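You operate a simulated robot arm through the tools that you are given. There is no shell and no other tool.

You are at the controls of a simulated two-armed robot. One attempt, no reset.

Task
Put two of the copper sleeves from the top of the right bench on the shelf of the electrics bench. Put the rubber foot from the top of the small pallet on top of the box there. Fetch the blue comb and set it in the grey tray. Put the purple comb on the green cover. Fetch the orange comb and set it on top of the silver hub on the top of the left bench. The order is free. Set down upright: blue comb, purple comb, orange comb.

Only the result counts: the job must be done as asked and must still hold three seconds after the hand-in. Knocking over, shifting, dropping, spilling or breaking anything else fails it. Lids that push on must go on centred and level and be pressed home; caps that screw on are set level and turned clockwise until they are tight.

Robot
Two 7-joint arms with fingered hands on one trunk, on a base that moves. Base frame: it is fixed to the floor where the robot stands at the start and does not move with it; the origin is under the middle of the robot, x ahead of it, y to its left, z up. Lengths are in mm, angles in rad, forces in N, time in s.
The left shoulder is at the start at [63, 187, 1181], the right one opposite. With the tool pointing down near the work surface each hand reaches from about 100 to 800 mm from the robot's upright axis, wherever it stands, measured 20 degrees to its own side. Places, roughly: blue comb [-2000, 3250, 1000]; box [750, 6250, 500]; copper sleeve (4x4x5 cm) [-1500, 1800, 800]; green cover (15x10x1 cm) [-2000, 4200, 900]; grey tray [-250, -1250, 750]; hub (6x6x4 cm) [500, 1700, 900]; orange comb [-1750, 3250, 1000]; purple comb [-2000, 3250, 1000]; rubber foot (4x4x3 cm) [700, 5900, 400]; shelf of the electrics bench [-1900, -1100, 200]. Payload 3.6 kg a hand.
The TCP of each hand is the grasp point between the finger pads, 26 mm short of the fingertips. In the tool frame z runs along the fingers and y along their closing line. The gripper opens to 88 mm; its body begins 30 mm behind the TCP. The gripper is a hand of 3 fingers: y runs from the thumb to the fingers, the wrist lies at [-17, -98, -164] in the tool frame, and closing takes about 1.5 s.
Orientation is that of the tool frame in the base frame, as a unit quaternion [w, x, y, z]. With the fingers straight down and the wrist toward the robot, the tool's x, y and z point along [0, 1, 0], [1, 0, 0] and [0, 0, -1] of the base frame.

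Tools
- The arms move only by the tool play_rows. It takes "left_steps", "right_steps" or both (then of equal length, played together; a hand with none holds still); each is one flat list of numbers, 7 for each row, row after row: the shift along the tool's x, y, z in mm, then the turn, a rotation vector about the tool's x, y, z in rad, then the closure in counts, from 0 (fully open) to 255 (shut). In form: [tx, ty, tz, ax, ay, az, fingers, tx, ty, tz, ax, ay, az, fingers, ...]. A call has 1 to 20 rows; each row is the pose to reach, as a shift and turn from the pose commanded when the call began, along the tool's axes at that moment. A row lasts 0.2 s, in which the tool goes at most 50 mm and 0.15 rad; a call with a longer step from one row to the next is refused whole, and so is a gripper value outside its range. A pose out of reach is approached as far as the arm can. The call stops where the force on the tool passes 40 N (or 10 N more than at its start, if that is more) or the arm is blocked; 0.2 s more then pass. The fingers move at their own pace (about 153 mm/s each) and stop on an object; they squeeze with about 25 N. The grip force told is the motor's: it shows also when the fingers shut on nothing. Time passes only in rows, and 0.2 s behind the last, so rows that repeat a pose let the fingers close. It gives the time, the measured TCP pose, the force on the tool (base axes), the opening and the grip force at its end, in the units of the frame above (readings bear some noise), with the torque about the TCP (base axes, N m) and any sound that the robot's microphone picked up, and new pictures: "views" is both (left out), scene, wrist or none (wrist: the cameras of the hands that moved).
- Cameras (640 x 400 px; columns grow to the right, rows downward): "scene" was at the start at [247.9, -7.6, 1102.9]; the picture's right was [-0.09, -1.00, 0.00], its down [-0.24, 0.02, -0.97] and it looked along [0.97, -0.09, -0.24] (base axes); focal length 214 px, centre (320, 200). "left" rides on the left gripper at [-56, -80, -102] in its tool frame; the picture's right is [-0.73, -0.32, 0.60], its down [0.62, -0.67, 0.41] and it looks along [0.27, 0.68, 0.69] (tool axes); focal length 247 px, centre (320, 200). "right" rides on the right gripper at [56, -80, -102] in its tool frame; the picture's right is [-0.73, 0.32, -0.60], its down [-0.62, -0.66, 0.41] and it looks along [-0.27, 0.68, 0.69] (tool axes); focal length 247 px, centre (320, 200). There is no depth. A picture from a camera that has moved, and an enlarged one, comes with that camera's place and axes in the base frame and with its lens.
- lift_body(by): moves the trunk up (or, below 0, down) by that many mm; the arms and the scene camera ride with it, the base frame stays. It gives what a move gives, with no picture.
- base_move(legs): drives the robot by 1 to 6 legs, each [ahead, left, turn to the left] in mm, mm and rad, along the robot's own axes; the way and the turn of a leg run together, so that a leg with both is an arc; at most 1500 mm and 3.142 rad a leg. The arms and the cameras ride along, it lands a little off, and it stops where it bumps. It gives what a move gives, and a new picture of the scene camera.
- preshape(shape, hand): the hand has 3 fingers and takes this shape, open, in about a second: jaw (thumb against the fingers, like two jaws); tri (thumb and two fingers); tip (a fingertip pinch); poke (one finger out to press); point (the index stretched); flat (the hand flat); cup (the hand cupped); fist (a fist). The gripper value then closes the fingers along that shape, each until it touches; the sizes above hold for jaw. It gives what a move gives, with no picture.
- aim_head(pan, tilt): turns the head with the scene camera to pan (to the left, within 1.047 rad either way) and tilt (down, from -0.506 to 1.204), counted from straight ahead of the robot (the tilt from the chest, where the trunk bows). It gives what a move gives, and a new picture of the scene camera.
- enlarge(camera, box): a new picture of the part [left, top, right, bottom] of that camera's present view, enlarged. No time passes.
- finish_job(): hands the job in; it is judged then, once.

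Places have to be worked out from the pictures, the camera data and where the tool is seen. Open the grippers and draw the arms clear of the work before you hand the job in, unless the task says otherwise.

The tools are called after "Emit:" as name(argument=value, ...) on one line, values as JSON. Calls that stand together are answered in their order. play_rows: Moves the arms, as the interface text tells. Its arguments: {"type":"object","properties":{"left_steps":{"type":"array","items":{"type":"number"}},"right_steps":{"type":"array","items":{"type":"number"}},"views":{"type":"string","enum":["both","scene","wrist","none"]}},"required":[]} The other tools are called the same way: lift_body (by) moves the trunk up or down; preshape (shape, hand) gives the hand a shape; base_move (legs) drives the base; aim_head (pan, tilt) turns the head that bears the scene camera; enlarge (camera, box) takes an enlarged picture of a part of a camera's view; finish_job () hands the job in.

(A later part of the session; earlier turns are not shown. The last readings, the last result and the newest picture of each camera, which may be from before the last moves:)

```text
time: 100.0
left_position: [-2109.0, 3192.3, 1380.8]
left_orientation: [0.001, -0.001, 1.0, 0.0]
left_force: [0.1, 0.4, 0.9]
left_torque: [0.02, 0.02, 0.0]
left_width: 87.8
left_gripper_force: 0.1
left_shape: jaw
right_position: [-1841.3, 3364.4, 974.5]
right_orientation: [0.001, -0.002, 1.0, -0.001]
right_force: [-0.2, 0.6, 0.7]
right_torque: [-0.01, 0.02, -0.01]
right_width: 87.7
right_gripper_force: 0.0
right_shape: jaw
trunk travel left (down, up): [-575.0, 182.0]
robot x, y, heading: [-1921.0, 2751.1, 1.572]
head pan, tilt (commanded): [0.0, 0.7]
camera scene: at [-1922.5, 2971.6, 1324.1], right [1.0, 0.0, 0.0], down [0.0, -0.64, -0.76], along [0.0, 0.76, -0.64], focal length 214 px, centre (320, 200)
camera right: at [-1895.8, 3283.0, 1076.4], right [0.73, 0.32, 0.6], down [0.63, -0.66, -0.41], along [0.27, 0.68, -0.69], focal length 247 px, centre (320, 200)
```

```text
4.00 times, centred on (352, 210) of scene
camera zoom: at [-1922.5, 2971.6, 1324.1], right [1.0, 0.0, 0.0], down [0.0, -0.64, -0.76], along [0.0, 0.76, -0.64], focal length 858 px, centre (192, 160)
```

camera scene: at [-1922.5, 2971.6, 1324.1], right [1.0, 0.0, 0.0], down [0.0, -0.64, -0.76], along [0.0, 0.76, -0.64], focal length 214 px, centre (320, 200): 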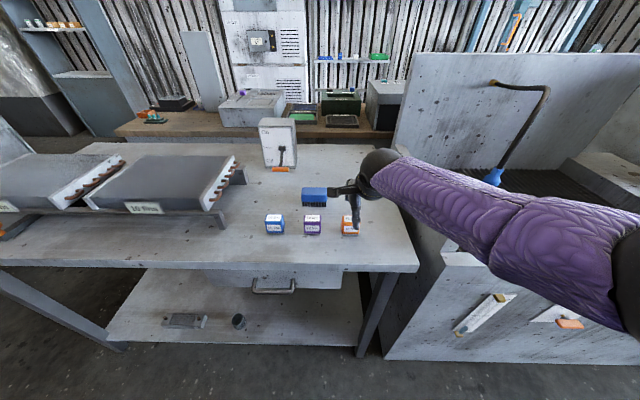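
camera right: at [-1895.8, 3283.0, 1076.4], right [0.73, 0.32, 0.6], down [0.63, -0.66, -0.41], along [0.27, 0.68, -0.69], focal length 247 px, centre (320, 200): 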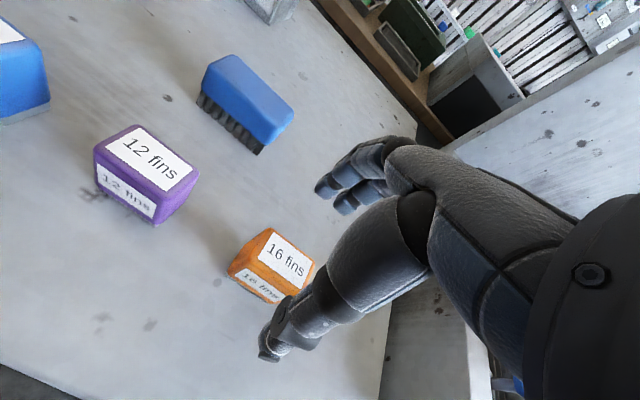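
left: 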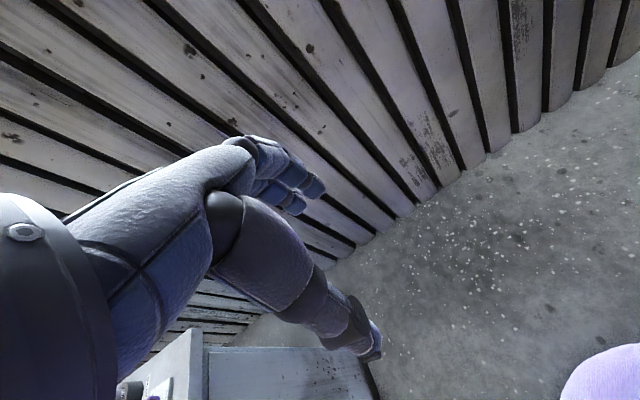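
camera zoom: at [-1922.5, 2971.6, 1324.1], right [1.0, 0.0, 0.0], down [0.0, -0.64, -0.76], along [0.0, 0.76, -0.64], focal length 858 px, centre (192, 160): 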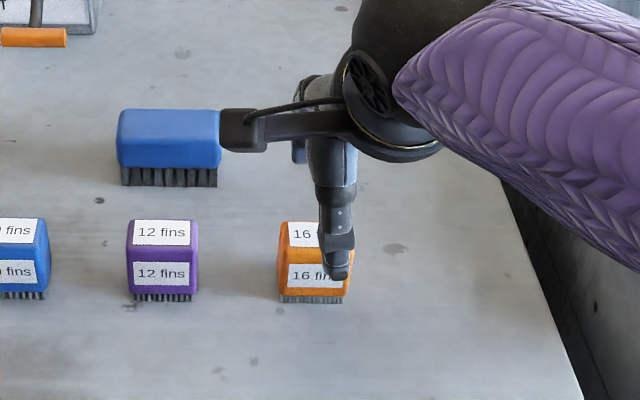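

The comb lies right on the predicted spot below the TCP. I go straight down to z ≈ 912 and close the right hand.

Emit:
play_rows(right_steps=[0, 0, 30, 0, 0, 0, 0, 0, 0, 62, 0, 0, 0, 0, 0, 0, 62, 0, 0, 0, 0, 0, 0, 62, 0, 0, 0, 255, 0, 0, 62, 0, 0, 0, 255, 0, 0, 62, 0, 0, 0, 255, 0, 0, 62, 0, 0, 0, 255, 0, 0, 62, 0, 0, 0, 255, 0, 0, 62, 0, 0, 0, 255, 0, 0, 62, 0, 0, 0, 255, 0, 0, 62, 0, 0, 0, 255], views="both")

```text
time: 102.4
left_position: [-2109.0, 3191.4, 1381.5]
left_orientation: [0.0, -0.001, 1.0, 0.001]
left_force: [-0.8, -0.5, -0.1]
left_torque: [-0.01, 0.0, 0.02]
left_width: 87.6
left_gripper_force: 0.0
left_shape: jaw
right_position: [-1836.9, 3346.6, 924.7]
right_orientation: [0.0, -0.001, 1.0, 0.0]
right_force: [1.0, 0.1, 0.3]
right_torque: [0.02, 0.02, 0.0]
right_width: 23.3
right_gripper_force: 25.1
right_shape: jaw
right hand out of reach, approached as far as the arm can: row 1, 2, 3, 4, 5, 6, 7, 8, 9, 10, 11
trunk travel left (down, up): [-575.0, 182.0]
robot x, y, heading: [-1923.2, 2751.6, 1.575]
head pan, tilt (commanded): [0.0, 0.7]
camera scene: at [-1922.6, 2971.7, 1324.1], right [1.0, 0.0, 0.0], down [0.0, -0.64, -0.76], along [0.0, 0.76, -0.64], focal length 214 px, centre (320, 200)
camera right: at [-1892.5, 3264.7, 1027.4], right [0.73, 0.32, 0.6], down [0.63, -0.66, -0.41], along [0.27, 0.68, -0.69], focal length 247 px, centre (320, 200)
```

scene: 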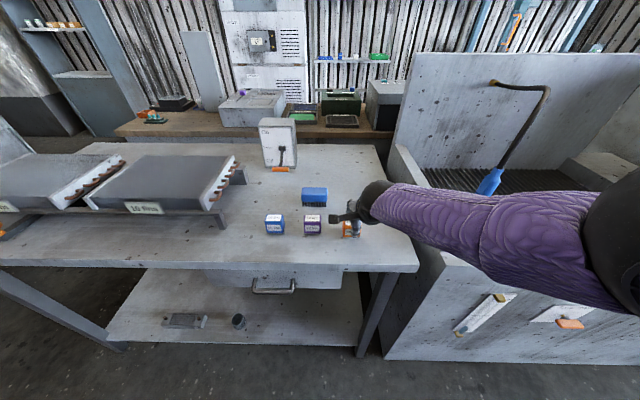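
right: 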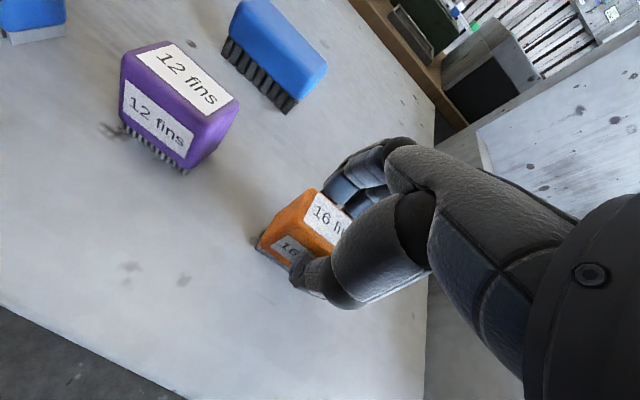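

The raised trunk put the pose just out of reach, so the grip is shallow. I open again, lift the hand clear, then lower the trunk for a better reach.

Emit:
play_rows(right_steps=[0, 0, 0, 0, 0, 0, 0, 0, 0, 0, 0, 0, 0, 0, 0, 0, 0, 0, 0, 0, 0, 0, 0, 0, 0, 0, 0, 0, 0, 0, 0, 0, 0, 0, 0, 0, 0, -30, 0, 0, 0, 0, 0, 0, -75, 0, 0, 0, 0, 0, 0, -120, 0, 0, 0, 0, 0, 0, -165, 0, 0, 0, 0, 0, 0, -210, 0, 0, 0, 0, 0, 0, -255, 0, 0, 0, 0], views="both")

Emit:
lift_body(by=-170)

```text
time: 104.8
left_position: [-2110.1, 3192.1, 1382.3]
left_orientation: [0.0, -0.002, 1.0, -0.001]
left_force: [0.6, -0.5, 0.3]
left_torque: [-0.01, 0.0, -0.01]
left_width: 87.7
left_gripper_force: 0.1
left_shape: jaw
right_position: [-1867.3, 3437.8, 1163.9]
right_orientation: [0.0, -0.002, 1.0, 0.0]
right_force: [0.8, -0.4, -0.5]
right_torque: [0.04, 0.0, -0.04]
right_width: 87.9
right_gripper_force: 0.0
right_shape: jaw
right hand out of reach, approached as far as the arm can: row 6, 7, 8, 9, 10, 11
trunk travel left (down, up): [-575.0, 182.0]
robot x, y, heading: [-1919.0, 2752.7, 1.57]
head pan, tilt (commanded): [0.0, 0.7]
camera scene: at [-1922.8, 2971.3, 1324.2], right [1.0, 0.0, 0.0], down [0.0, -0.64, -0.77], along [0.0, 0.77, -0.64], focal length 214 px, centre (320, 200)
camera right: at [-1922.8, 3356.4, 1266.5], right [0.73, 0.32, 0.6], down [0.63, -0.66, -0.41], along [0.27, 0.67, -0.69], focal length 247 px, centre (320, 200)
```

scene: 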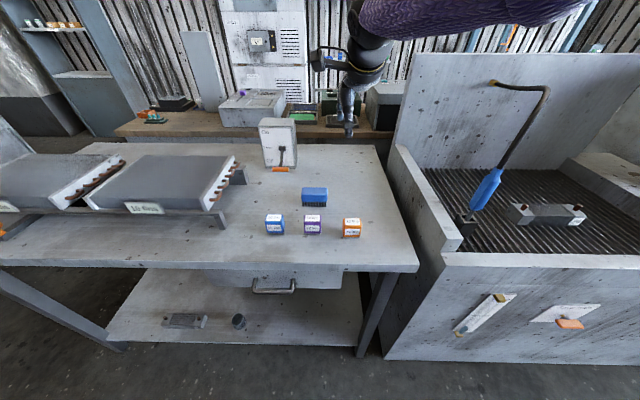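
right: 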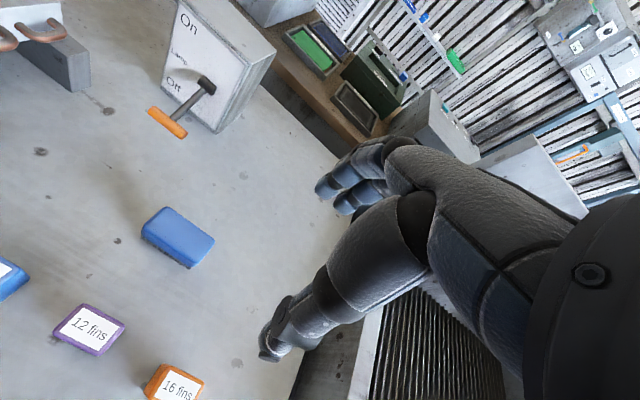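

```text
time: 106.7
left_position: [-2108.4, 3190.2, 1212.1]
left_orientation: [-0.001, -0.001, 1.0, 0.0]
left_force: [1.1, -0.4, 0.9]
left_torque: [0.01, 0.0, -0.02]
left_width: 87.9
left_gripper_force: 0.0
left_shape: jaw
right_position: [-1867.1, 3443.0, 959.7]
right_orientation: [0.001, -0.001, 1.0, -0.026]
right_force: [0.2, 0.0, 0.0]
right_torque: [-0.03, -0.02, 0.02]
right_width: 87.7
right_gripper_force: 0.0
right_shape: jaw
trunk travel left (down, up): [-405.0, 352.0]
robot x, y, heading: [-1924.8, 2754.6, 1.571]
head pan, tilt (commanded): [0.0, 0.7]
```

The hand ended farther ahead than expected and now hangs low near the blue brush. I look before moving on.

Emit:
aim_head(pan=0, tilt=0.8)

Emit:
enlarge(camera="right", box=[0, 0, 640, 400])

```text
time: 107.4
left_position: [-2109.3, 3190.2, 1211.2]
left_orientation: [-0.001, -0.001, 1.0, 0.0]
left_force: [0.6, 0.4, 0.2]
left_torque: [-0.02, 0.01, 0.0]
left_width: 87.5
left_gripper_force: 0.0
left_shape: jaw
right_position: [-1868.3, 3443.6, 957.8]
right_orientation: [0.0, -0.001, 1.0, -0.027]
right_force: [0.4, 0.6, 0.3]
right_torque: [-0.02, -0.02, -0.03]
right_width: 87.8
right_gripper_force: 0.1
right_shape: jaw
trunk travel left (down, up): [-405.0, 352.0]
robot x, y, heading: [-1920.1, 2751.7, 1.569]
head pan, tilt (commanded): [0.0, 0.799]
camera scene: at [-1922.6, 2978.4, 1139.3], right [1.0, 0.0, 0.0], down [0.0, -0.72, -0.7], along [0.0, 0.7, -0.72], focal length 214 px, centre (320, 200)
```

scene: 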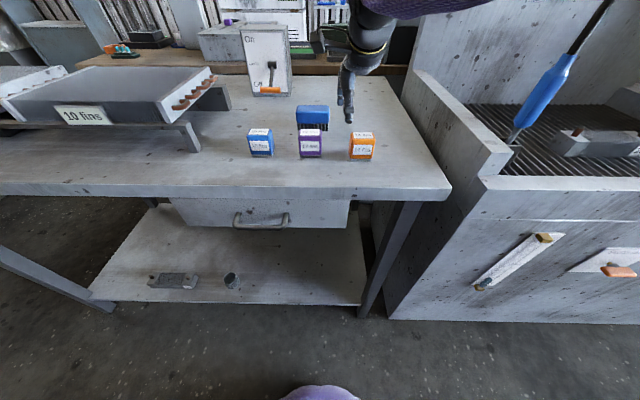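

```text
1.00 times, centred on (320, 200) of right (not enlarged: the box is as wide or as high as the picture)
camera zoom: at [-1922.6, 3367.4, 1065.0], right [0.73, 0.35, 0.58], down [0.63, -0.68, -0.37], along [0.27, 0.64, -0.72], focal length 247 px, centre (320, 200)
```

zoom: 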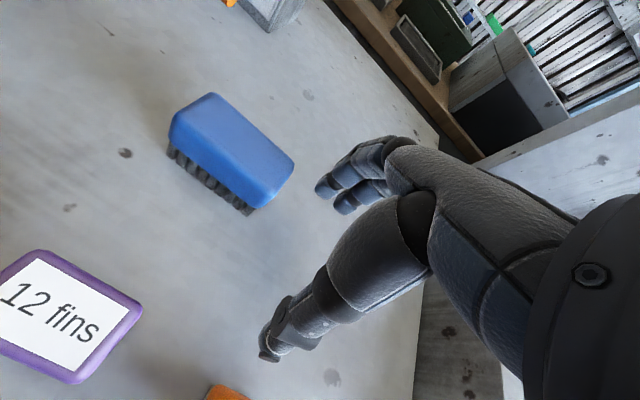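

Nothing was touched. I raise the right hand and draw it back toward the orange comb, watching the reading.

Emit:
play_rows(right_steps=[0, 0, -30, 0, 0, 0, 0, 0, -30, -50, 0, 0, 0, 0, 0, -60, -50, 0, 0, 0, 0, 0, -60, -50, 0, 0, 0, 0], views="none")

```text
time: 108.4
left_position: [-2110.2, 3191.4, 1211.7]
left_orientation: [0.001, -0.001, 1.0, 0.0]
left_force: [-1.0, 0.1, 0.5]
left_torque: [0.0, 0.01, 0.02]
left_width: 87.6
left_gripper_force: 0.2
left_shape: jaw
right_position: [-1886.8, 3445.0, 1002.1]
right_orientation: [0.001, -0.001, 1.0, -0.027]
right_force: [0.1, 0.3, 0.1]
right_torque: [0.02, -0.02, -0.01]
right_width: 87.8
right_gripper_force: 0.1
right_shape: jaw
right hand out of reach, approached as far as the arm can: row 1, 2, 3, 4
trunk travel left (down, up): [-405.0, 352.0]
robot x, y, heading: [-1924.7, 2753.1, 1.571]
head pan, tilt (commanded): [0.0, 0.799]
```

The arm seems to be near a joint limit. I look at the arm's shape with the head before moving further.

Emit:
aim_head(pan=-0.5, tilt=0.4)

```text
time: 109.3
left_position: [-2110.0, 3191.4, 1211.1]
left_orientation: [0.0, -0.001, 1.0, 0.001]
left_force: [0.3, -0.7, 0.5]
left_torque: [0.0, 0.0, -0.02]
left_width: 87.9
left_gripper_force: 0.0
left_shape: jaw
right_position: [-1887.0, 3446.7, 1002.5]
right_orientation: [0.001, -0.001, 1.0, -0.027]
right_force: [-0.2, -0.4, 0.6]
right_torque: [0.0, 0.02, 0.06]
right_width: 87.8
right_gripper_force: 0.0
right_shape: jaw
trunk travel left (down, up): [-405.0, 352.0]
robot x, y, heading: [-1923.1, 2754.5, 1.574]
head pan, tilt (commanded): [-0.499, 0.4]
camera scene: at [-1878.3, 2979.2, 1174.3], right [0.88, -0.48, 0.0], down [-0.19, -0.34, -0.92], along [0.44, 0.81, -0.39], focal length 214 px, centre (320, 200)
```

scene: 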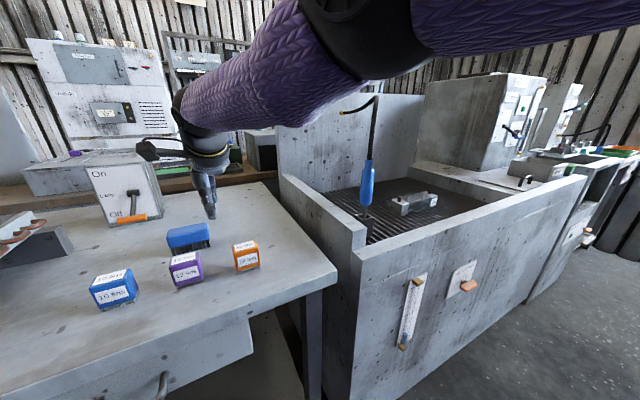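

The elbow is high to the right. I command the hand back toward its starting pose (right, back and up) to free the arm from the limit.

Emit:
play_rows(right_steps=[-10, -10, -40, 0, 0, 0, 0, -30, -25, -80, 0, 0, 0, 0, -60, -45, -110, 0, 0, 0, 0, -90, -75, -130, 0, 0, 0, 0, -120, -105, -140, 0, 0, 0, 0, -150, -140, -140, 0, 0, 0, 0, -190, -165, -140, 0, 0, 0, 0, -235, -167, -140, 0, 0, 0, 0, -235, -167, -140, 0, 0, 0, 0, -235, -167, -140, 0, 0, 0, 0], views="scene")

```text
time: 111.5
left_position: [-2108.9, 3191.3, 1211.0]
left_orientation: [0.0, 0.0, 1.0, 0.0]
left_force: [-0.6, 0.1, 0.8]
left_torque: [-0.01, 0.03, -0.01]
left_width: 87.7
left_gripper_force: 0.1
left_shape: jaw
right_position: [-1645.0, 3478.1, 1187.8]
right_orientation: [0.0, -0.001, 1.0, -0.027]
right_force: [-0.2, -0.3, 0.8]
right_torque: [-0.02, -0.02, 0.0]
right_width: 87.5
right_gripper_force: 0.1
right_shape: jaw
right hand out of reach, approached as far as the arm can: row 1, 2, 3, 4, 5, 6, 7, 8, 9, 10
trunk travel left (down, up): [-405.0, 352.0]
robot x, y, heading: [-1926.9, 2751.7, 1.573]
head pan, tilt (commanded): [-0.499, 0.4]
camera scene: at [-1878.1, 2979.2, 1174.3], right [0.88, -0.48, 0.0], down [-0.19, -0.34, -0.92], along [0.44, 0.81, -0.39], focal length 214 px, centre (320, 200)
```

scene: 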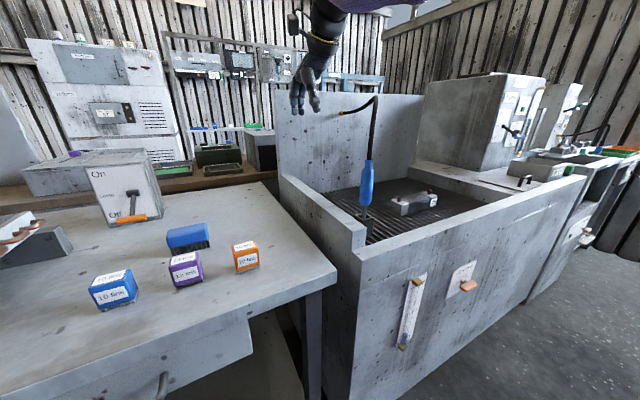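

The arm follows in x and z but not in y, so a wrist joint seems at its limit because the forearm comes from the right. I turn the hand a little about the vertical so that its wrist faces the forearm, while rising slightly.

Emit:
play_rows(right_steps=[0, 0, -20, 0, 0, -0.14, 0, 0, 0, -40, 0, 0, -0.28, 0, 0, 0, -60, 0, 0, -0.42, 0, 0, 0, -60, 0, 0, -0.56, 0, 0, 0, -60, 0, 0, -0.7, 0, 0, 0, -60, 0, 0, -0.7, 0, 0, 0, -60, 0, 0, -0.7, 0], views="scene")

```text
time: 113.1
left_position: [-2108.2, 3190.8, 1212.2]
left_orientation: [0.0, -0.001, 1.0, -0.001]
left_force: [0.2, 1.0, -0.4]
left_torque: [0.0, 0.01, -0.01]
left_width: 87.5
left_gripper_force: 0.0
left_shape: jaw
right_position: [-1644.2, 3433.0, 1224.8]
right_orientation: [-0.009, -0.344, 0.938, -0.026]
right_force: [0.3, 0.7, -0.2]
right_torque: [0.01, -0.02, 0.02]
right_width: 87.7
right_gripper_force: 0.0
right_shape: jaw
right hand out of reach, approached as far as the arm can: row 1, 2, 3, 4, 5, 6, 7
trunk travel left (down, up): [-405.0, 352.0]
robot x, y, heading: [-1927.3, 2753.1, 1.576]
head pan, tilt (commanded): [-0.499, 0.4]
camera scene: at [-1877.9, 2979.3, 1174.3], right [0.88, -0.48, 0.0], down [-0.19, -0.34, -0.92], along [0.44, 0.81, -0.39], focal length 214 px, centre (320, 200)
```

scene: 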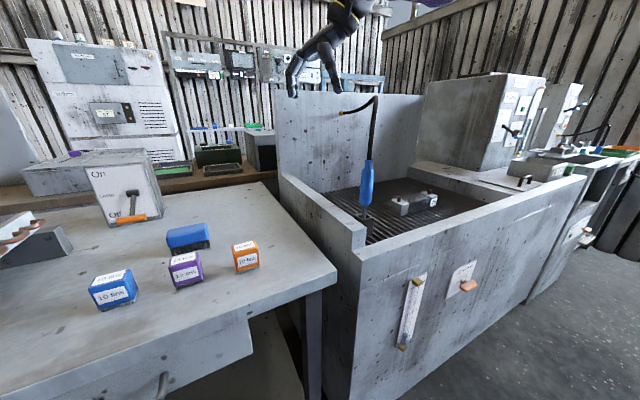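

It freed up a little. I raise the hand well above the faucet and command a larger pull straight back toward the robot.

Emit:
play_rows(right_steps=[0, 0, -45, 0, 0, 0, 0, 0, 0, -90, 0, 0, 0, 0, 0, 0, -130, 0, 0, 0, 0, 29, -34, -130, 0, 0, 0, 0, 58, -68, -130, 0, 0, 0, 0, 87, -102, -130, 0, 0, 0, 0, 116, -136, -130, 0, 0, 0, 0, 145, -170, -130, 0, 0, 0, 0, 174, -204, -130, 0, 0, 0, 0, 203, -238, -130, 0, 0, 0, 0, 203, -238, -130, 0, 0, 0, 0], views="scene")

```text
time: 115.5
left_position: [-2109.8, 3191.5, 1212.0]
left_orientation: [0.0, -0.001, 1.0, -0.001]
left_force: [0.0, 0.3, 0.2]
left_torque: [-0.01, -0.01, 0.03]
left_width: 87.4
left_gripper_force: 0.0
left_shape: jaw
right_position: [-1647.9, 3127.6, 1368.9]
right_orientation: [-0.009, -0.345, 0.938, -0.026]
right_force: [-0.5, 0.2, -0.1]
right_torque: [-0.04, 0.01, -0.01]
right_width: 87.5
right_gripper_force: 0.0
right_shape: jaw
right hand out of reach, approached as far as the arm can: row 1, 2, 3, 4
trunk travel left (down, up): [-405.0, 352.0]
robot x, y, heading: [-1926.2, 2752.8, 1.571]
head pan, tilt (commanded): [-0.499, 0.4]
camera scene: at [-1878.5, 2979.8, 1174.2], right [0.88, -0.48, 0.0], down [-0.19, -0.34, -0.92], along [0.44, 0.81, -0.39], focal length 214 px, centre (320, 200)
```

scene: 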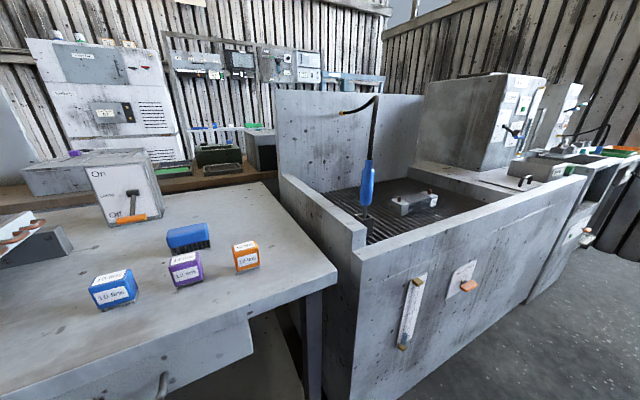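

The arm is free again; with the trunk high the low pose was near its reach limit. I turn the hand straight again (undoing yaw and the small tilt), then check.

Emit:
play_rows(right_steps=[0, 0, 0, -0.01, -0.003, 0.14, 0, 0, 0, 0, -0.02, -0.007, 0.28, 0, 0, 0, 0, -0.03, -0.011, 0.42, 0, 0, 0, 0, -0.042, -0.014, 0.56, 0, 0, 0, 0, -0.053, -0.018, 0.705, 0, 0, 0, 0, -0.053, -0.018, 0.705, 0], views="none")

Emit:
lift_body(by=-60)

```text
time: 116.9
left_position: [-2109.0, 3191.1, 1211.6]
left_orientation: [0.0, -0.001, 1.0, 0.0]
left_force: [-1.0, 1.1, -0.4]
left_torque: [-0.02, -0.03, 0.0]
left_width: 87.5
left_gripper_force: 0.0
left_shape: jaw
right_position: [-1648.0, 3127.8, 1369.7]
right_orientation: [0.0, 0.003, 1.0, 0.001]
right_force: [-0.7, 0.0, -0.3]
right_torque: [0.01, 0.01, 0.04]
right_width: 88.0
right_gripper_force: 0.0
right_shape: jaw
trunk travel left (down, up): [-405.0, 352.0]
robot x, y, heading: [-1924.7, 2757.4, 1.57]
head pan, tilt (commanded): [-0.499, 0.4]
```

```text
time: 117.9
left_position: [-2109.5, 3190.9, 1152.5]
left_orientation: [0.0, -0.001, 1.0, 0.0]
left_force: [0.7, 0.5, 0.0]
left_torque: [0.01, 0.0, 0.01]
left_width: 87.4
left_gripper_force: 0.1
left_shape: jaw
right_position: [-1648.5, 3127.2, 1311.0]
right_orientation: [0.0, 0.002, 1.0, 0.001]
right_force: [-0.4, -0.3, 0.0]
right_torque: [0.01, 0.02, 0.02]
right_width: 87.9
right_gripper_force: 0.0
right_shape: jaw
trunk travel left (down, up): [-345.0, 412.0]
robot x, y, heading: [-1925.1, 2753.4, 1.577]
head pan, tilt (commanded): [-0.499, 0.4]
```

Trunk is now only 20 mm above start. I move the right hand over the orange comb again and then look.

Emit:
play_rows(right_steps=[20, 22, -33, 0, 0, 0, 0, 20, 24, 5, 0, 0, 0, 0, 40, 48, 40, 0, 0, 0, 0, 60, 72, 75, 0, 0, 0, 0, 80, 96, 110, 0, 0, 0, 0, 100, 120, 145, 0, 0, 0, 0, 120, 144, 180, 0, 0, 0, 0, 140, 168, 215, 0, 0, 0, 0, 160, 190, 250, 0, 0, 0, 0, 180, 205, 285, 0, 0, 0, 0, 193, 212, 300, 0, 0, 0, 0, 193, 212, 300, 0, 0, 0, 0], views="none")

Emit:
aim_head(pan=0, tilt=0.7)

Emit:
enlarge(camera="scene", box=[240, 120, 400, 220])

Emit:
enlarge(camera="right", box=[0, 0, 640, 400])

```text
time: 120.5
left_position: [-2109.7, 3191.2, 1152.5]
left_orientation: [0.0, -0.001, 1.0, 0.0]
left_force: [-0.4, -0.9, 0.7]
left_torque: [0.01, 0.03, 0.01]
left_width: 87.6
left_gripper_force: 0.1
left_shape: jaw
right_position: [-1841.8, 3342.1, 1009.5]
right_orientation: [-0.001, 0.002, 1.0, 0.0]
right_force: [-0.3, 0.3, -0.3]
right_torque: [0.02, 0.04, 0.0]
right_width: 87.9
right_gripper_force: 0.1
right_shape: jaw
trunk travel left (down, up): [-345.0, 412.0]
robot x, y, heading: [-1924.3, 2758.4, 1.573]
head pan, tilt (commanded): [-0.499, 0.4]
```

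```text
time: 121.4
left_position: [-2110.1, 3191.0, 1151.6]
left_orientation: [0.0, -0.001, 1.0, 0.0]
left_force: [0.0, -0.5, 0.1]
left_torque: [0.0, 0.03, 0.0]
left_width: 87.9
left_gripper_force: 0.0
left_shape: jaw
right_position: [-1842.5, 3341.7, 1008.0]
right_orientation: [0.0, 0.002, 1.0, 0.001]
right_force: [-0.2, -0.4, -0.2]
right_torque: [-0.04, -0.02, -0.01]
right_width: 87.9
right_gripper_force: 0.1
right_shape: jaw
trunk travel left (down, up): [-345.0, 412.0]
robot x, y, heading: [-1919.2, 2753.0, 1.572]
head pan, tilt (commanded): [0.0, 0.7]
camera scene: at [-1922.5, 2990.0, 1083.4], right [1.0, 0.0, 0.0], down [0.0, -0.64, -0.77], along [0.0, 0.77, -0.64], focal length 214 px, centre (320, 200)
```

scene: 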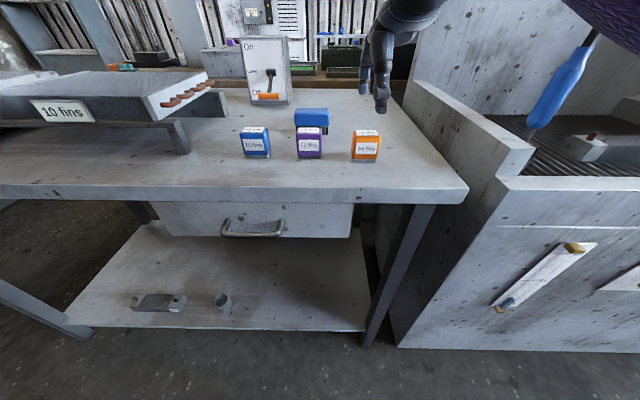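

```text
4.00 times, centred on (320, 170) of scene
camera zoom: at [-1922.5, 2990.0, 1083.4], right [1.0, 0.0, 0.0], down [0.0, -0.64, -0.77], along [0.0, 0.77, -0.64], focal length 858 px, centre (320, 320)
```

zoom: 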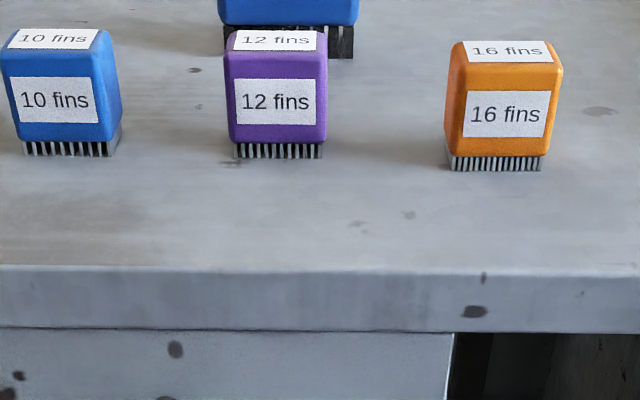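

```text
1.00 times, centred on (320, 200) of right (not enlarged: the box is as wide or as high as the picture)
camera zoom: at [-1897.0, 3260.2, 1111.5], right [0.74, 0.32, 0.6], down [0.62, -0.67, -0.41], along [0.27, 0.68, -0.69], focal length 247 px, centre (320, 200)
```

zoom: 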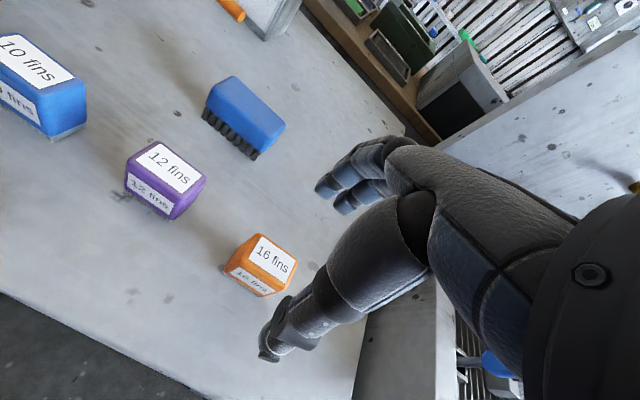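

The orange comb had slid about 12 mm toward me; its centre is now about (-1842, 3353). I go down around it and close.

Emit:
play_rows(right_steps=[0, 11, 30, 0, 0, 0, 0, 0, 11, 65, 0, 0, 0, 0, 0, 11, 97, 0, 0, 0, 0, 0, 11, 97, 0, 0, 0, 0, 0, 11, 97, 0, 0, 0, 255, 0, 11, 97, 0, 0, 0, 255, 0, 11, 97, 0, 0, 0, 255, 0, 11, 97, 0, 0, 0, 255, 0, 11, 97, 0, 0, 0, 255, 0, 11, 97, 0, 0, 0, 255, 0, 11, 97, 0, 0, 0, 255, 0, 11, 97, 0, 0, 0, 255], views="both")

```text
time: 124.0
left_position: [-2108.5, 3191.4, 1151.9]
left_orientation: [0.001, -0.001, 1.0, 0.0]
left_force: [0.3, -0.2, -0.4]
left_torque: [-0.05, -0.01, 0.01]
left_width: 87.8
left_gripper_force: 0.0
left_shape: jaw
right_position: [-1841.2, 3352.0, 909.7]
right_orientation: [0.0, 0.002, 1.0, 0.001]
right_force: [0.0, 0.1, 0.2]
right_torque: [-0.04, -0.03, 0.0]
right_width: 24.7
right_gripper_force: 24.8
right_shape: jaw
trunk travel left (down, up): [-345.0, 412.0]
robot x, y, heading: [-1918.7, 2756.1, 1.579]
head pan, tilt (commanded): [0.0, 0.7]
camera scene: at [-1922.6, 2990.1, 1083.3], right [1.0, 0.0, 0.0], down [0.0, -0.64, -0.76], along [0.0, 0.76, -0.64], focal length 214 px, centre (320, 200)
camera right: at [-1896.5, 3271.9, 1013.6], right [0.74, 0.32, 0.6], down [0.62, -0.67, -0.41], along [0.27, 0.68, -0.69], focal length 247 px, centre (320, 200)
```

scene: 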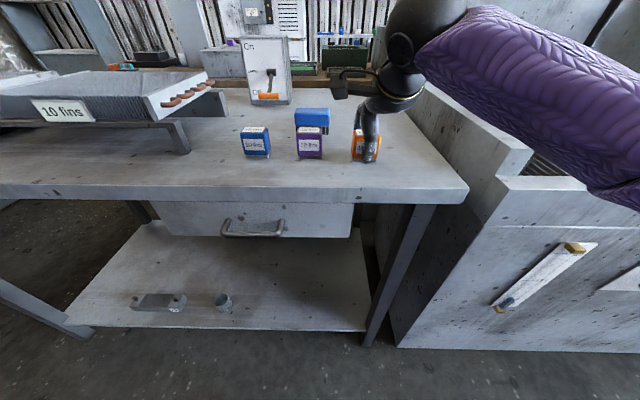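
right: 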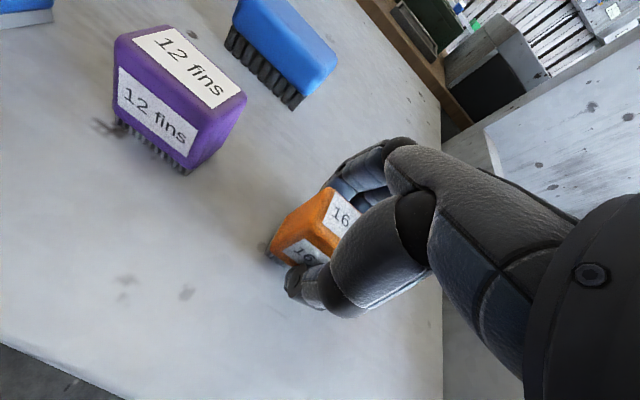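

Grip is firm (24.7 mm, 25 N). I lift the orange comb and draw it up and back to the right.

Emit:
play_rows(right_steps=[0, 0, -20, 0, 0, 0, 255, 0, 0, -50, 0, 0, 0, 255, 0, 0, -95, 0, 0, 0, 255, 0, 0, -140, 0, 0, 0, 255, -25, -25, -170, 0, 0, 0, 255, -50, -55, -195, 0, 0, 0, 255, -75, -85, -220, 0, 0, 0, 255, -100, -115, -240, 0, 0, 0, 255, -125, -145, -250, 0, 0, 0, 255, -125, -145, -250, 0, 0, 0, 255], views="both")

```text
time: 126.2
left_position: [-2109.1, 3190.8, 1150.5]
left_orientation: [0.0, -0.001, 1.0, 0.001]
left_force: [-0.2, 0.6, 1.0]
left_torque: [-0.02, 0.0, -0.01]
left_width: 87.4
left_gripper_force: 0.1
left_shape: jaw
right_position: [-1716.5, 3206.4, 1162.3]
right_orientation: [0.001, 0.003, 1.0, -0.001]
right_force: [0.4, 0.4, -1.5]
right_torque: [0.01, 0.01, 0.01]
right_width: 24.4
right_gripper_force: 25.1
right_shape: jaw
trunk travel left (down, up): [-345.0, 412.0]
robot x, y, heading: [-1920.3, 2756.1, 1.572]
head pan, tilt (commanded): [0.0, 0.7]
camera scene: at [-1922.8, 2990.4, 1083.2], right [1.0, 0.0, 0.0], down [0.0, -0.64, -0.76], along [0.0, 0.76, -0.64], focal length 214 px, centre (320, 200)
camera right: at [-1772.3, 3124.8, 1265.1], right [0.74, 0.32, 0.6], down [0.62, -0.67, -0.41], along [0.27, 0.67, -0.69], focal length 247 px, centre (320, 200)
```

scene: 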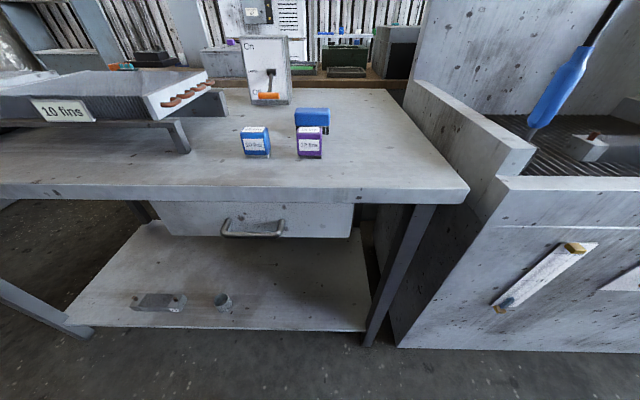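
right: 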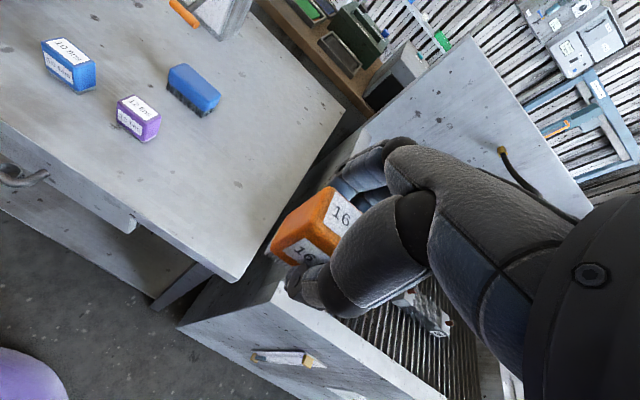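

Orange comb is held upright. Now I bring the left hand over the purple comb at about (-1943, 3365).

Emit:
play_rows(left_steps=[-24, 22, 20, 0, 0, 0, 0, -48, 46, 40, 0, 0, 0, 0, -72, 70, 60, 0, 0, 0, 0, -96, 94, 80, 0, 0, 0, 0, -120, 118, 105, 0, 0, 0, 0, -144, 140, 130, 0, 0, 0, 0, -166, 159, 151, 0, 0, 0, 0, -166, 159, 151, 0, 0, 0, 0], views="both")

```text
time: 128.0
left_position: [-1944.6, 3350.3, 1001.8]
left_orientation: [0.0, -0.001, 1.0, 0.0]
left_force: [0.0, 0.6, -0.5]
left_torque: [0.04, 0.05, -0.03]
left_width: 88.0
left_gripper_force: 0.1
left_shape: jaw
right_position: [-1717.3, 3205.2, 1163.6]
right_orientation: [0.001, 0.002, 1.0, 0.001]
right_force: [-0.6, 0.2, -0.9]
right_torque: [0.01, 0.03, 0.03]
right_width: 24.8
right_gripper_force: 24.4
right_shape: jaw
trunk travel left (down, up): [-345.0, 412.0]
robot x, y, heading: [-1925.5, 2753.0, 1.574]
head pan, tilt (commanded): [0.0, 0.7]
camera scene: at [-1922.8, 2989.9, 1083.4], right [1.0, 0.0, 0.0], down [0.0, -0.64, -0.76], along [0.0, 0.76, -0.64], focal length 214 px, centre (320, 200)
camera left: at [-1887.3, 3272.2, 1103.7], right [0.74, -0.32, -0.6], down [-0.62, -0.67, -0.41], along [-0.27, 0.67, -0.69], focal length 247 px, centre (320, 200)
```

scene: 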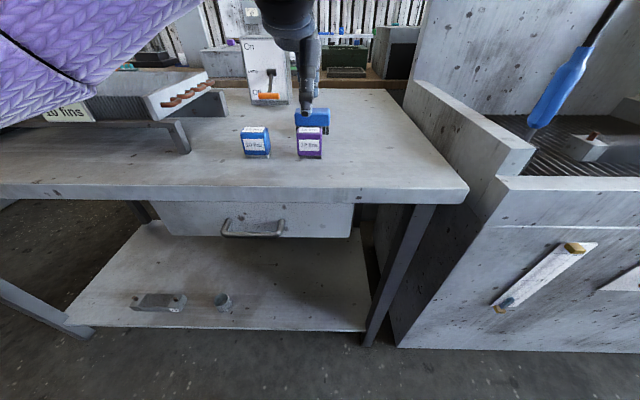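
left: 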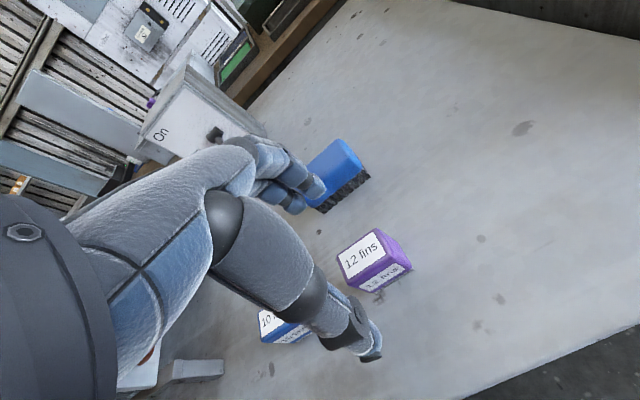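

The purple comb is at (-1942, 3365). I lower the left hand, partly closed for clearance from the brush behind, and grip.

Emit:
play_rows(left_steps=[0, 14, 10, 0, 0, 0, 60, 0, 14, 30, 0, 0, 0, 60, 0, 14, 60, 0, 0, 0, 60, 0, 14, 90, 0, 0, 0, 60, 0, 14, 91, 0, 0, 0, 60, 0, 14, 91, 0, 0, 0, 255, 0, 14, 91, 0, 0, 0, 255, 0, 14, 91, 0, 0, 0, 255, 0, 14, 91, 0, 0, 0, 255, 0, 14, 91, 0, 0, 0, 255, 0, 14, 91, 0, 0, 0, 255, 0, 14, 91, 0, 0, 0, 255, 0, 14, 91, 0, 0, 0, 255], views="both")

```text
time: 130.8
left_position: [-1944.4, 3364.2, 908.7]
left_orientation: [0.001, -0.001, 1.0, 0.0]
left_force: [-1.2, 0.5, 0.3]
left_torque: [-0.01, 0.01, -0.03]
left_width: 24.4
left_gripper_force: 25.1
left_shape: jaw
right_position: [-1716.8, 3205.1, 1163.1]
right_orientation: [0.0, 0.002, 1.0, 0.001]
right_force: [0.0, -0.7, 0.3]
right_torque: [0.0, -0.01, -0.01]
right_width: 24.6
right_gripper_force: 25.1
right_shape: jaw
trunk travel left (down, up): [-345.0, 412.0]
robot x, y, heading: [-1923.5, 2749.6, 1.571]
head pan, tilt (commanded): [0.0, 0.7]
camera scene: at [-1922.5, 2990.1, 1083.3], right [1.0, 0.0, 0.0], down [0.0, -0.64, -0.76], along [0.0, 0.76, -0.64], focal length 214 px, centre (320, 200)
camera left: at [-1887.3, 3285.3, 1011.6], right [0.74, -0.32, -0.6], down [-0.62, -0.67, -0.41], along [-0.27, 0.67, -0.69], focal length 247 px, centre (320, 200)
```

scene: 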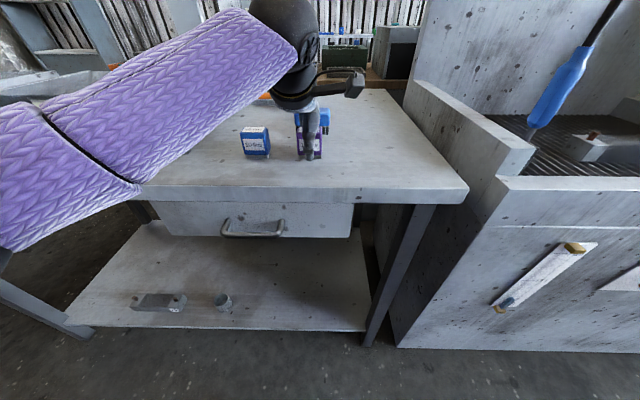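
left: 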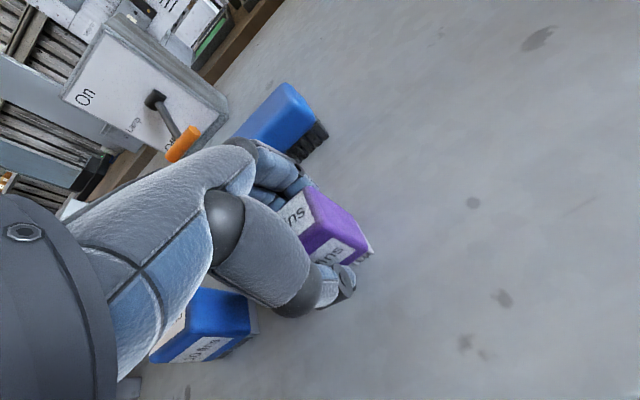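

Purple comb is gripped. I lift it straight up, then draw it back to the left.

Emit:
play_rows(left_steps=[0, 0, -20, 0, 0, 0, 255, 0, 0, -50, 0, 0, 0, 255, 0, 0, -95, 0, 0, 0, 255, 0, 0, -140, 0, 0, 0, 255, 25, -25, -170, 0, 0, 0, 255, 50, -55, -195, 0, 0, 0, 255, 75, -85, -220, 0, 0, 0, 255, 100, -115, -240, 0, 0, 0, 255, 125, -145, -250, 0, 0, 0, 255, 150, -160, -250, 0, 0, 0, 255, 150, -160, -250, 0, 0, 0, 255], views="scene")

```text
time: 133.2
left_position: [-2089.0, 3277.0, 1085.7]
left_orientation: [-0.001, -0.002, 1.0, 0.0]
left_force: [0.1, 0.8, -1.5]
left_torque: [0.0, -0.03, 0.01]
left_width: 24.5
left_gripper_force: 25.3
left_shape: jaw
left hand out of reach, approached as far as the arm can: row 7, 8, 9, 10, 11
right_position: [-1715.4, 3206.6, 1163.8]
right_orientation: [0.001, 0.002, 1.0, 0.001]
right_force: [0.3, -0.1, 0.5]
right_torque: [-0.01, 0.0, 0.0]
right_width: 24.5
right_gripper_force: 25.0
right_shape: jaw
trunk travel left (down, up): [-345.0, 412.0]
robot x, y, heading: [-1921.7, 2754.5, 1.571]
head pan, tilt (commanded): [0.0, 0.7]
camera scene: at [-1922.3, 2990.2, 1083.3], right [1.0, 0.0, 0.0], down [0.0, -0.64, -0.76], along [0.0, 0.76, -0.64], focal length 214 px, centre (320, 200)
```

scene: 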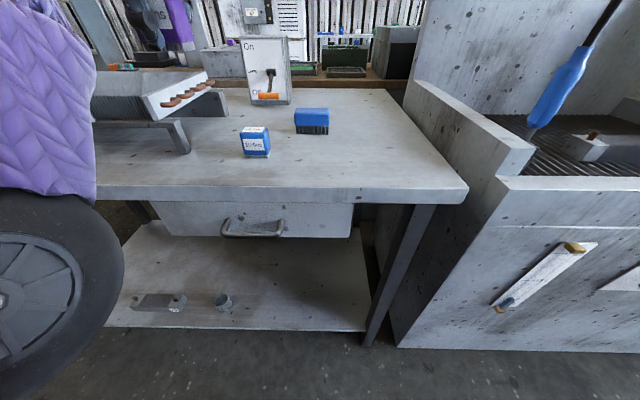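

The purple comb is safely held. I check the robot's own base size by looking straight down before planning how close I can get to benches.

Emit:
aim_head(pan=0, tilt=1.2)

```text
time: 134.2
left_position: [-2088.2, 3278.6, 1087.1]
left_orientation: [-0.001, -0.001, 1.0, 0.001]
left_force: [0.8, -0.4, -1.6]
left_torque: [0.05, -0.04, -0.01]
left_width: 24.5
left_gripper_force: 24.7
left_shape: jaw
right_position: [-1717.0, 3206.3, 1162.4]
right_orientation: [0.0, 0.002, 1.0, 0.001]
right_force: [-0.2, 0.2, -0.2]
right_torque: [0.0, 0.01, 0.02]
right_width: 24.6
right_gripper_force: 24.8
right_shape: jaw
trunk travel left (down, up): [-345.0, 412.0]
robot x, y, heading: [-1923.1, 2752.0, 1.574]
head pan, tilt (commanded): [0.0, 1.201]
camera scene: at [-1922.4, 2961.1, 1047.4], right [1.0, 0.0, 0.0], down [0.0, -0.93, -0.36], along [0.0, 0.36, -0.93], focal length 214 px, centre (320, 200)
```

scene: 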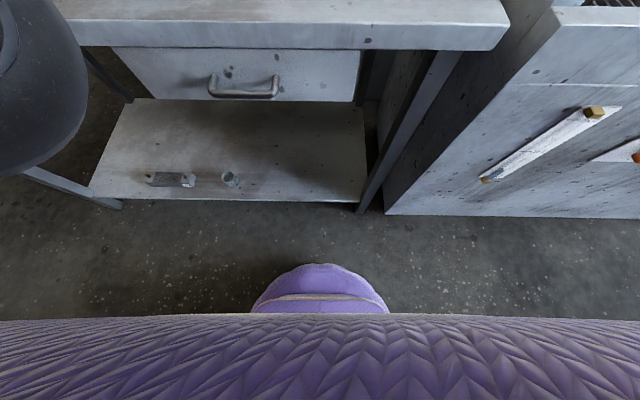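

The base extends about 285 mm ahead of the axis, so I can stand within ~330 mm of bench fronts. I raise the trunk a bit, turn east and drive toward the left bench.

Emit:
lift_body(by=130)

Emit:
base_move(legs=[[0, 0, -1.574], [1500, 0, 0]])

Emit:
aim_head(pan=-0.3, tilt=0.45)

```text
time: 135.8
left_position: [-2091.4, 3276.0, 1215.8]
left_orientation: [0.0, 0.0, 1.0, -0.001]
left_force: [0.3, -0.3, -1.4]
left_torque: [-0.03, -0.01, -0.01]
left_width: 24.4
left_gripper_force: 24.6
left_shape: jaw
right_position: [-1715.8, 3207.9, 1291.4]
right_orientation: [0.0, 0.002, 1.0, 0.001]
right_force: [0.6, 0.5, -0.5]
right_torque: [0.02, 0.01, 0.02]
right_width: 24.3
right_gripper_force: 25.4
right_shape: jaw
trunk travel left (down, up): [-475.0, 282.0]
robot x, y, heading: [-1922.7, 2755.3, 1.574]
head pan, tilt (commanded): [0.0, 1.201]
```

```text
time: 146.9
left_position: [78.8, 2916.8, 1215.4]
left_orientation: [0.0, 0.711, 0.703, 0.0]
left_force: [-0.1, -0.4, -0.8]
left_torque: [0.02, 0.0, -0.02]
left_width: 24.2
left_gripper_force: 24.7
left_shape: jaw
right_position: [5.1, 2542.7, 1292.9]
right_orientation: [0.001, 0.713, 0.702, 0.001]
right_force: [0.2, -0.2, -0.9]
right_torque: [0.01, 0.03, -0.01]
right_width: 24.5
right_gripper_force: 25.0
right_shape: jaw
trunk travel left (down, up): [-475.0, 282.0]
robot x, y, heading: [-444.3, 2756.9, -0.012]
head pan, tilt (commanded): [0.0, 1.201]
camera scene: at [-250.7, 2754.2, 1185.1], right [-0.01, -1.0, 0.0], down [-0.93, 0.01, -0.36], along [0.36, 0.0, -0.93], focal length 214 px, centre (320, 200)
```

scene: 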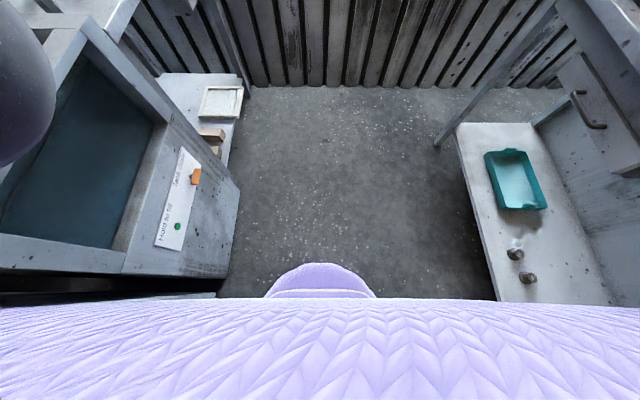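

```text
time: 148.0
left_position: [78.4, 2916.1, 1216.5]
left_orientation: [0.0, 0.711, 0.703, 0.001]
left_force: [0.2, -0.3, -1.0]
left_torque: [-0.03, 0.03, -0.01]
left_width: 24.0
left_gripper_force: 25.6
left_shape: jaw
right_position: [5.9, 2541.2, 1293.1]
right_orientation: [0.001, 0.713, 0.702, 0.0]
right_force: [1.3, 0.4, -1.5]
right_torque: [-0.02, 0.01, 0.04]
right_width: 24.3
right_gripper_force: 25.7
right_shape: jaw
trunk travel left (down, up): [-475.0, 282.0]
robot x, y, heading: [-446.8, 2755.0, -0.012]
head pan, tilt (commanded): [-0.3, 0.45]
camera scene: at [-219.3, 2726.7, 1243.2], right [-0.31, -0.95, 0.0], down [-0.42, 0.13, -0.9], along [0.86, -0.27, -0.44], focal length 214 px, centre (320, 200)
```

scene: 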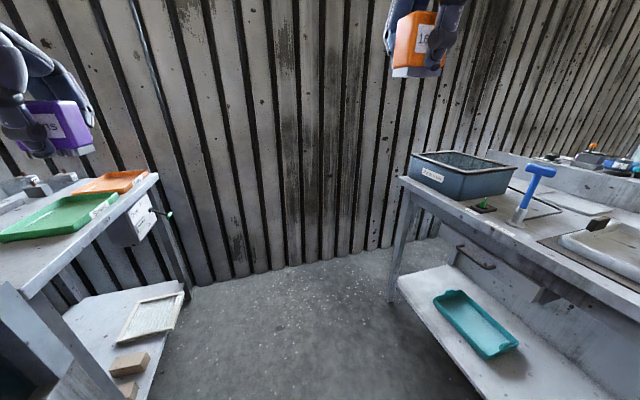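

I turn right to face the left bench and look at what stands on it.

Emit:
base_move(legs=[[0, 0, -1.0]])

Emit:
aim_head(pan=0, tilt=0.5)

Emit:
enlarge(camera="scene", box=[100, 100, 420, 300])

```text
time: 150.9
left_position: [-27.5, 2401.2, 1215.7]
left_orientation: [0.0, 0.961, 0.276, -0.001]
left_force: [-0.1, -0.2, -0.9]
left_torque: [0.01, 0.01, 0.0]
left_width: 24.0
left_gripper_force: 25.3
left_shape: jaw
right_position: [-381.6, 2261.1, 1292.4]
right_orientation: [0.001, 0.962, 0.273, 0.001]
right_force: [0.6, -0.6, -0.4]
right_torque: [-0.01, 0.0, -0.03]
right_width: 24.5
right_gripper_force: 25.3
right_shape: jaw
trunk travel left (down, up): [-475.0, 282.0]
robot x, y, heading: [-446.3, 2755.4, -1.017]
head pan, tilt (commanded): [-0.3, 0.45]
camera scene: at [-348.2, 2550.7, 1243.3], right [-0.97, -0.26, 0.0], down [-0.11, 0.42, -0.9], along [0.23, -0.87, -0.44], focal length 214 px, centre (320, 200)
```

scene: 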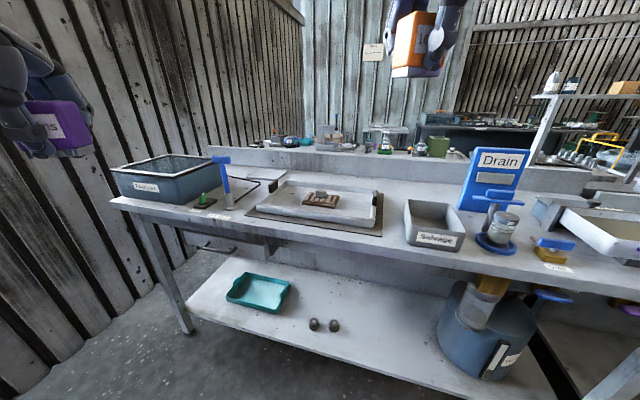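

```text
time: 151.7
left_position: [-26.6, 2401.6, 1216.8]
left_orientation: [0.0, 0.961, 0.276, 0.0]
left_force: [-0.1, 0.2, -1.4]
left_torque: [0.0, 0.02, 0.02]
left_width: 24.1
left_gripper_force: 25.3
left_shape: jaw
right_position: [-381.8, 2260.3, 1292.6]
right_orientation: [0.001, 0.962, 0.274, 0.0]
right_force: [0.2, -1.0, -1.5]
right_torque: [-0.02, 0.01, 0.02]
right_width: 24.5
right_gripper_force: 24.6
right_shape: jaw
trunk travel left (down, up): [-475.0, 282.0]
robot x, y, heading: [-445.4, 2755.0, -1.013]
head pan, tilt (commanded): [0.0, 0.499]
camera scene: at [-323.4, 2562.4, 1238.8], right [-0.85, -0.53, 0.0], down [-0.25, 0.41, -0.88], along [0.46, -0.74, -0.48], focal length 214 px, centre (320, 200)
```

scene: 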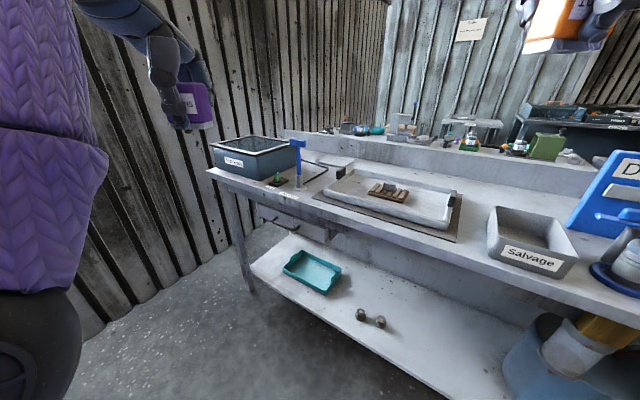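

```text
2.00 times, centred on (260, 200) of scene
camera zoom: at [-323.4, 2562.4, 1238.8], right [-0.85, -0.53, 0.0], down [-0.25, 0.41, -0.88], along [0.46, -0.74, -0.48], focal length 429 px, centre (440, 200)
```

zoom: 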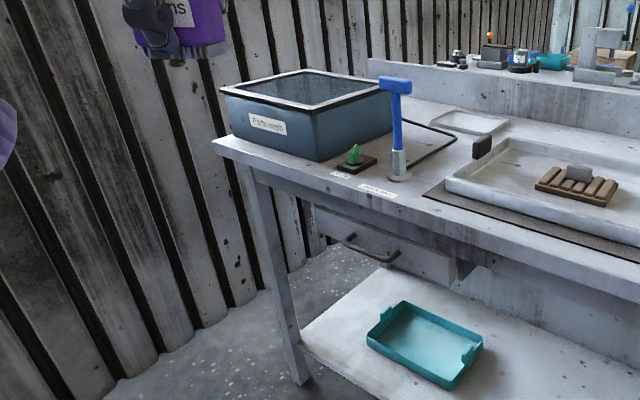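

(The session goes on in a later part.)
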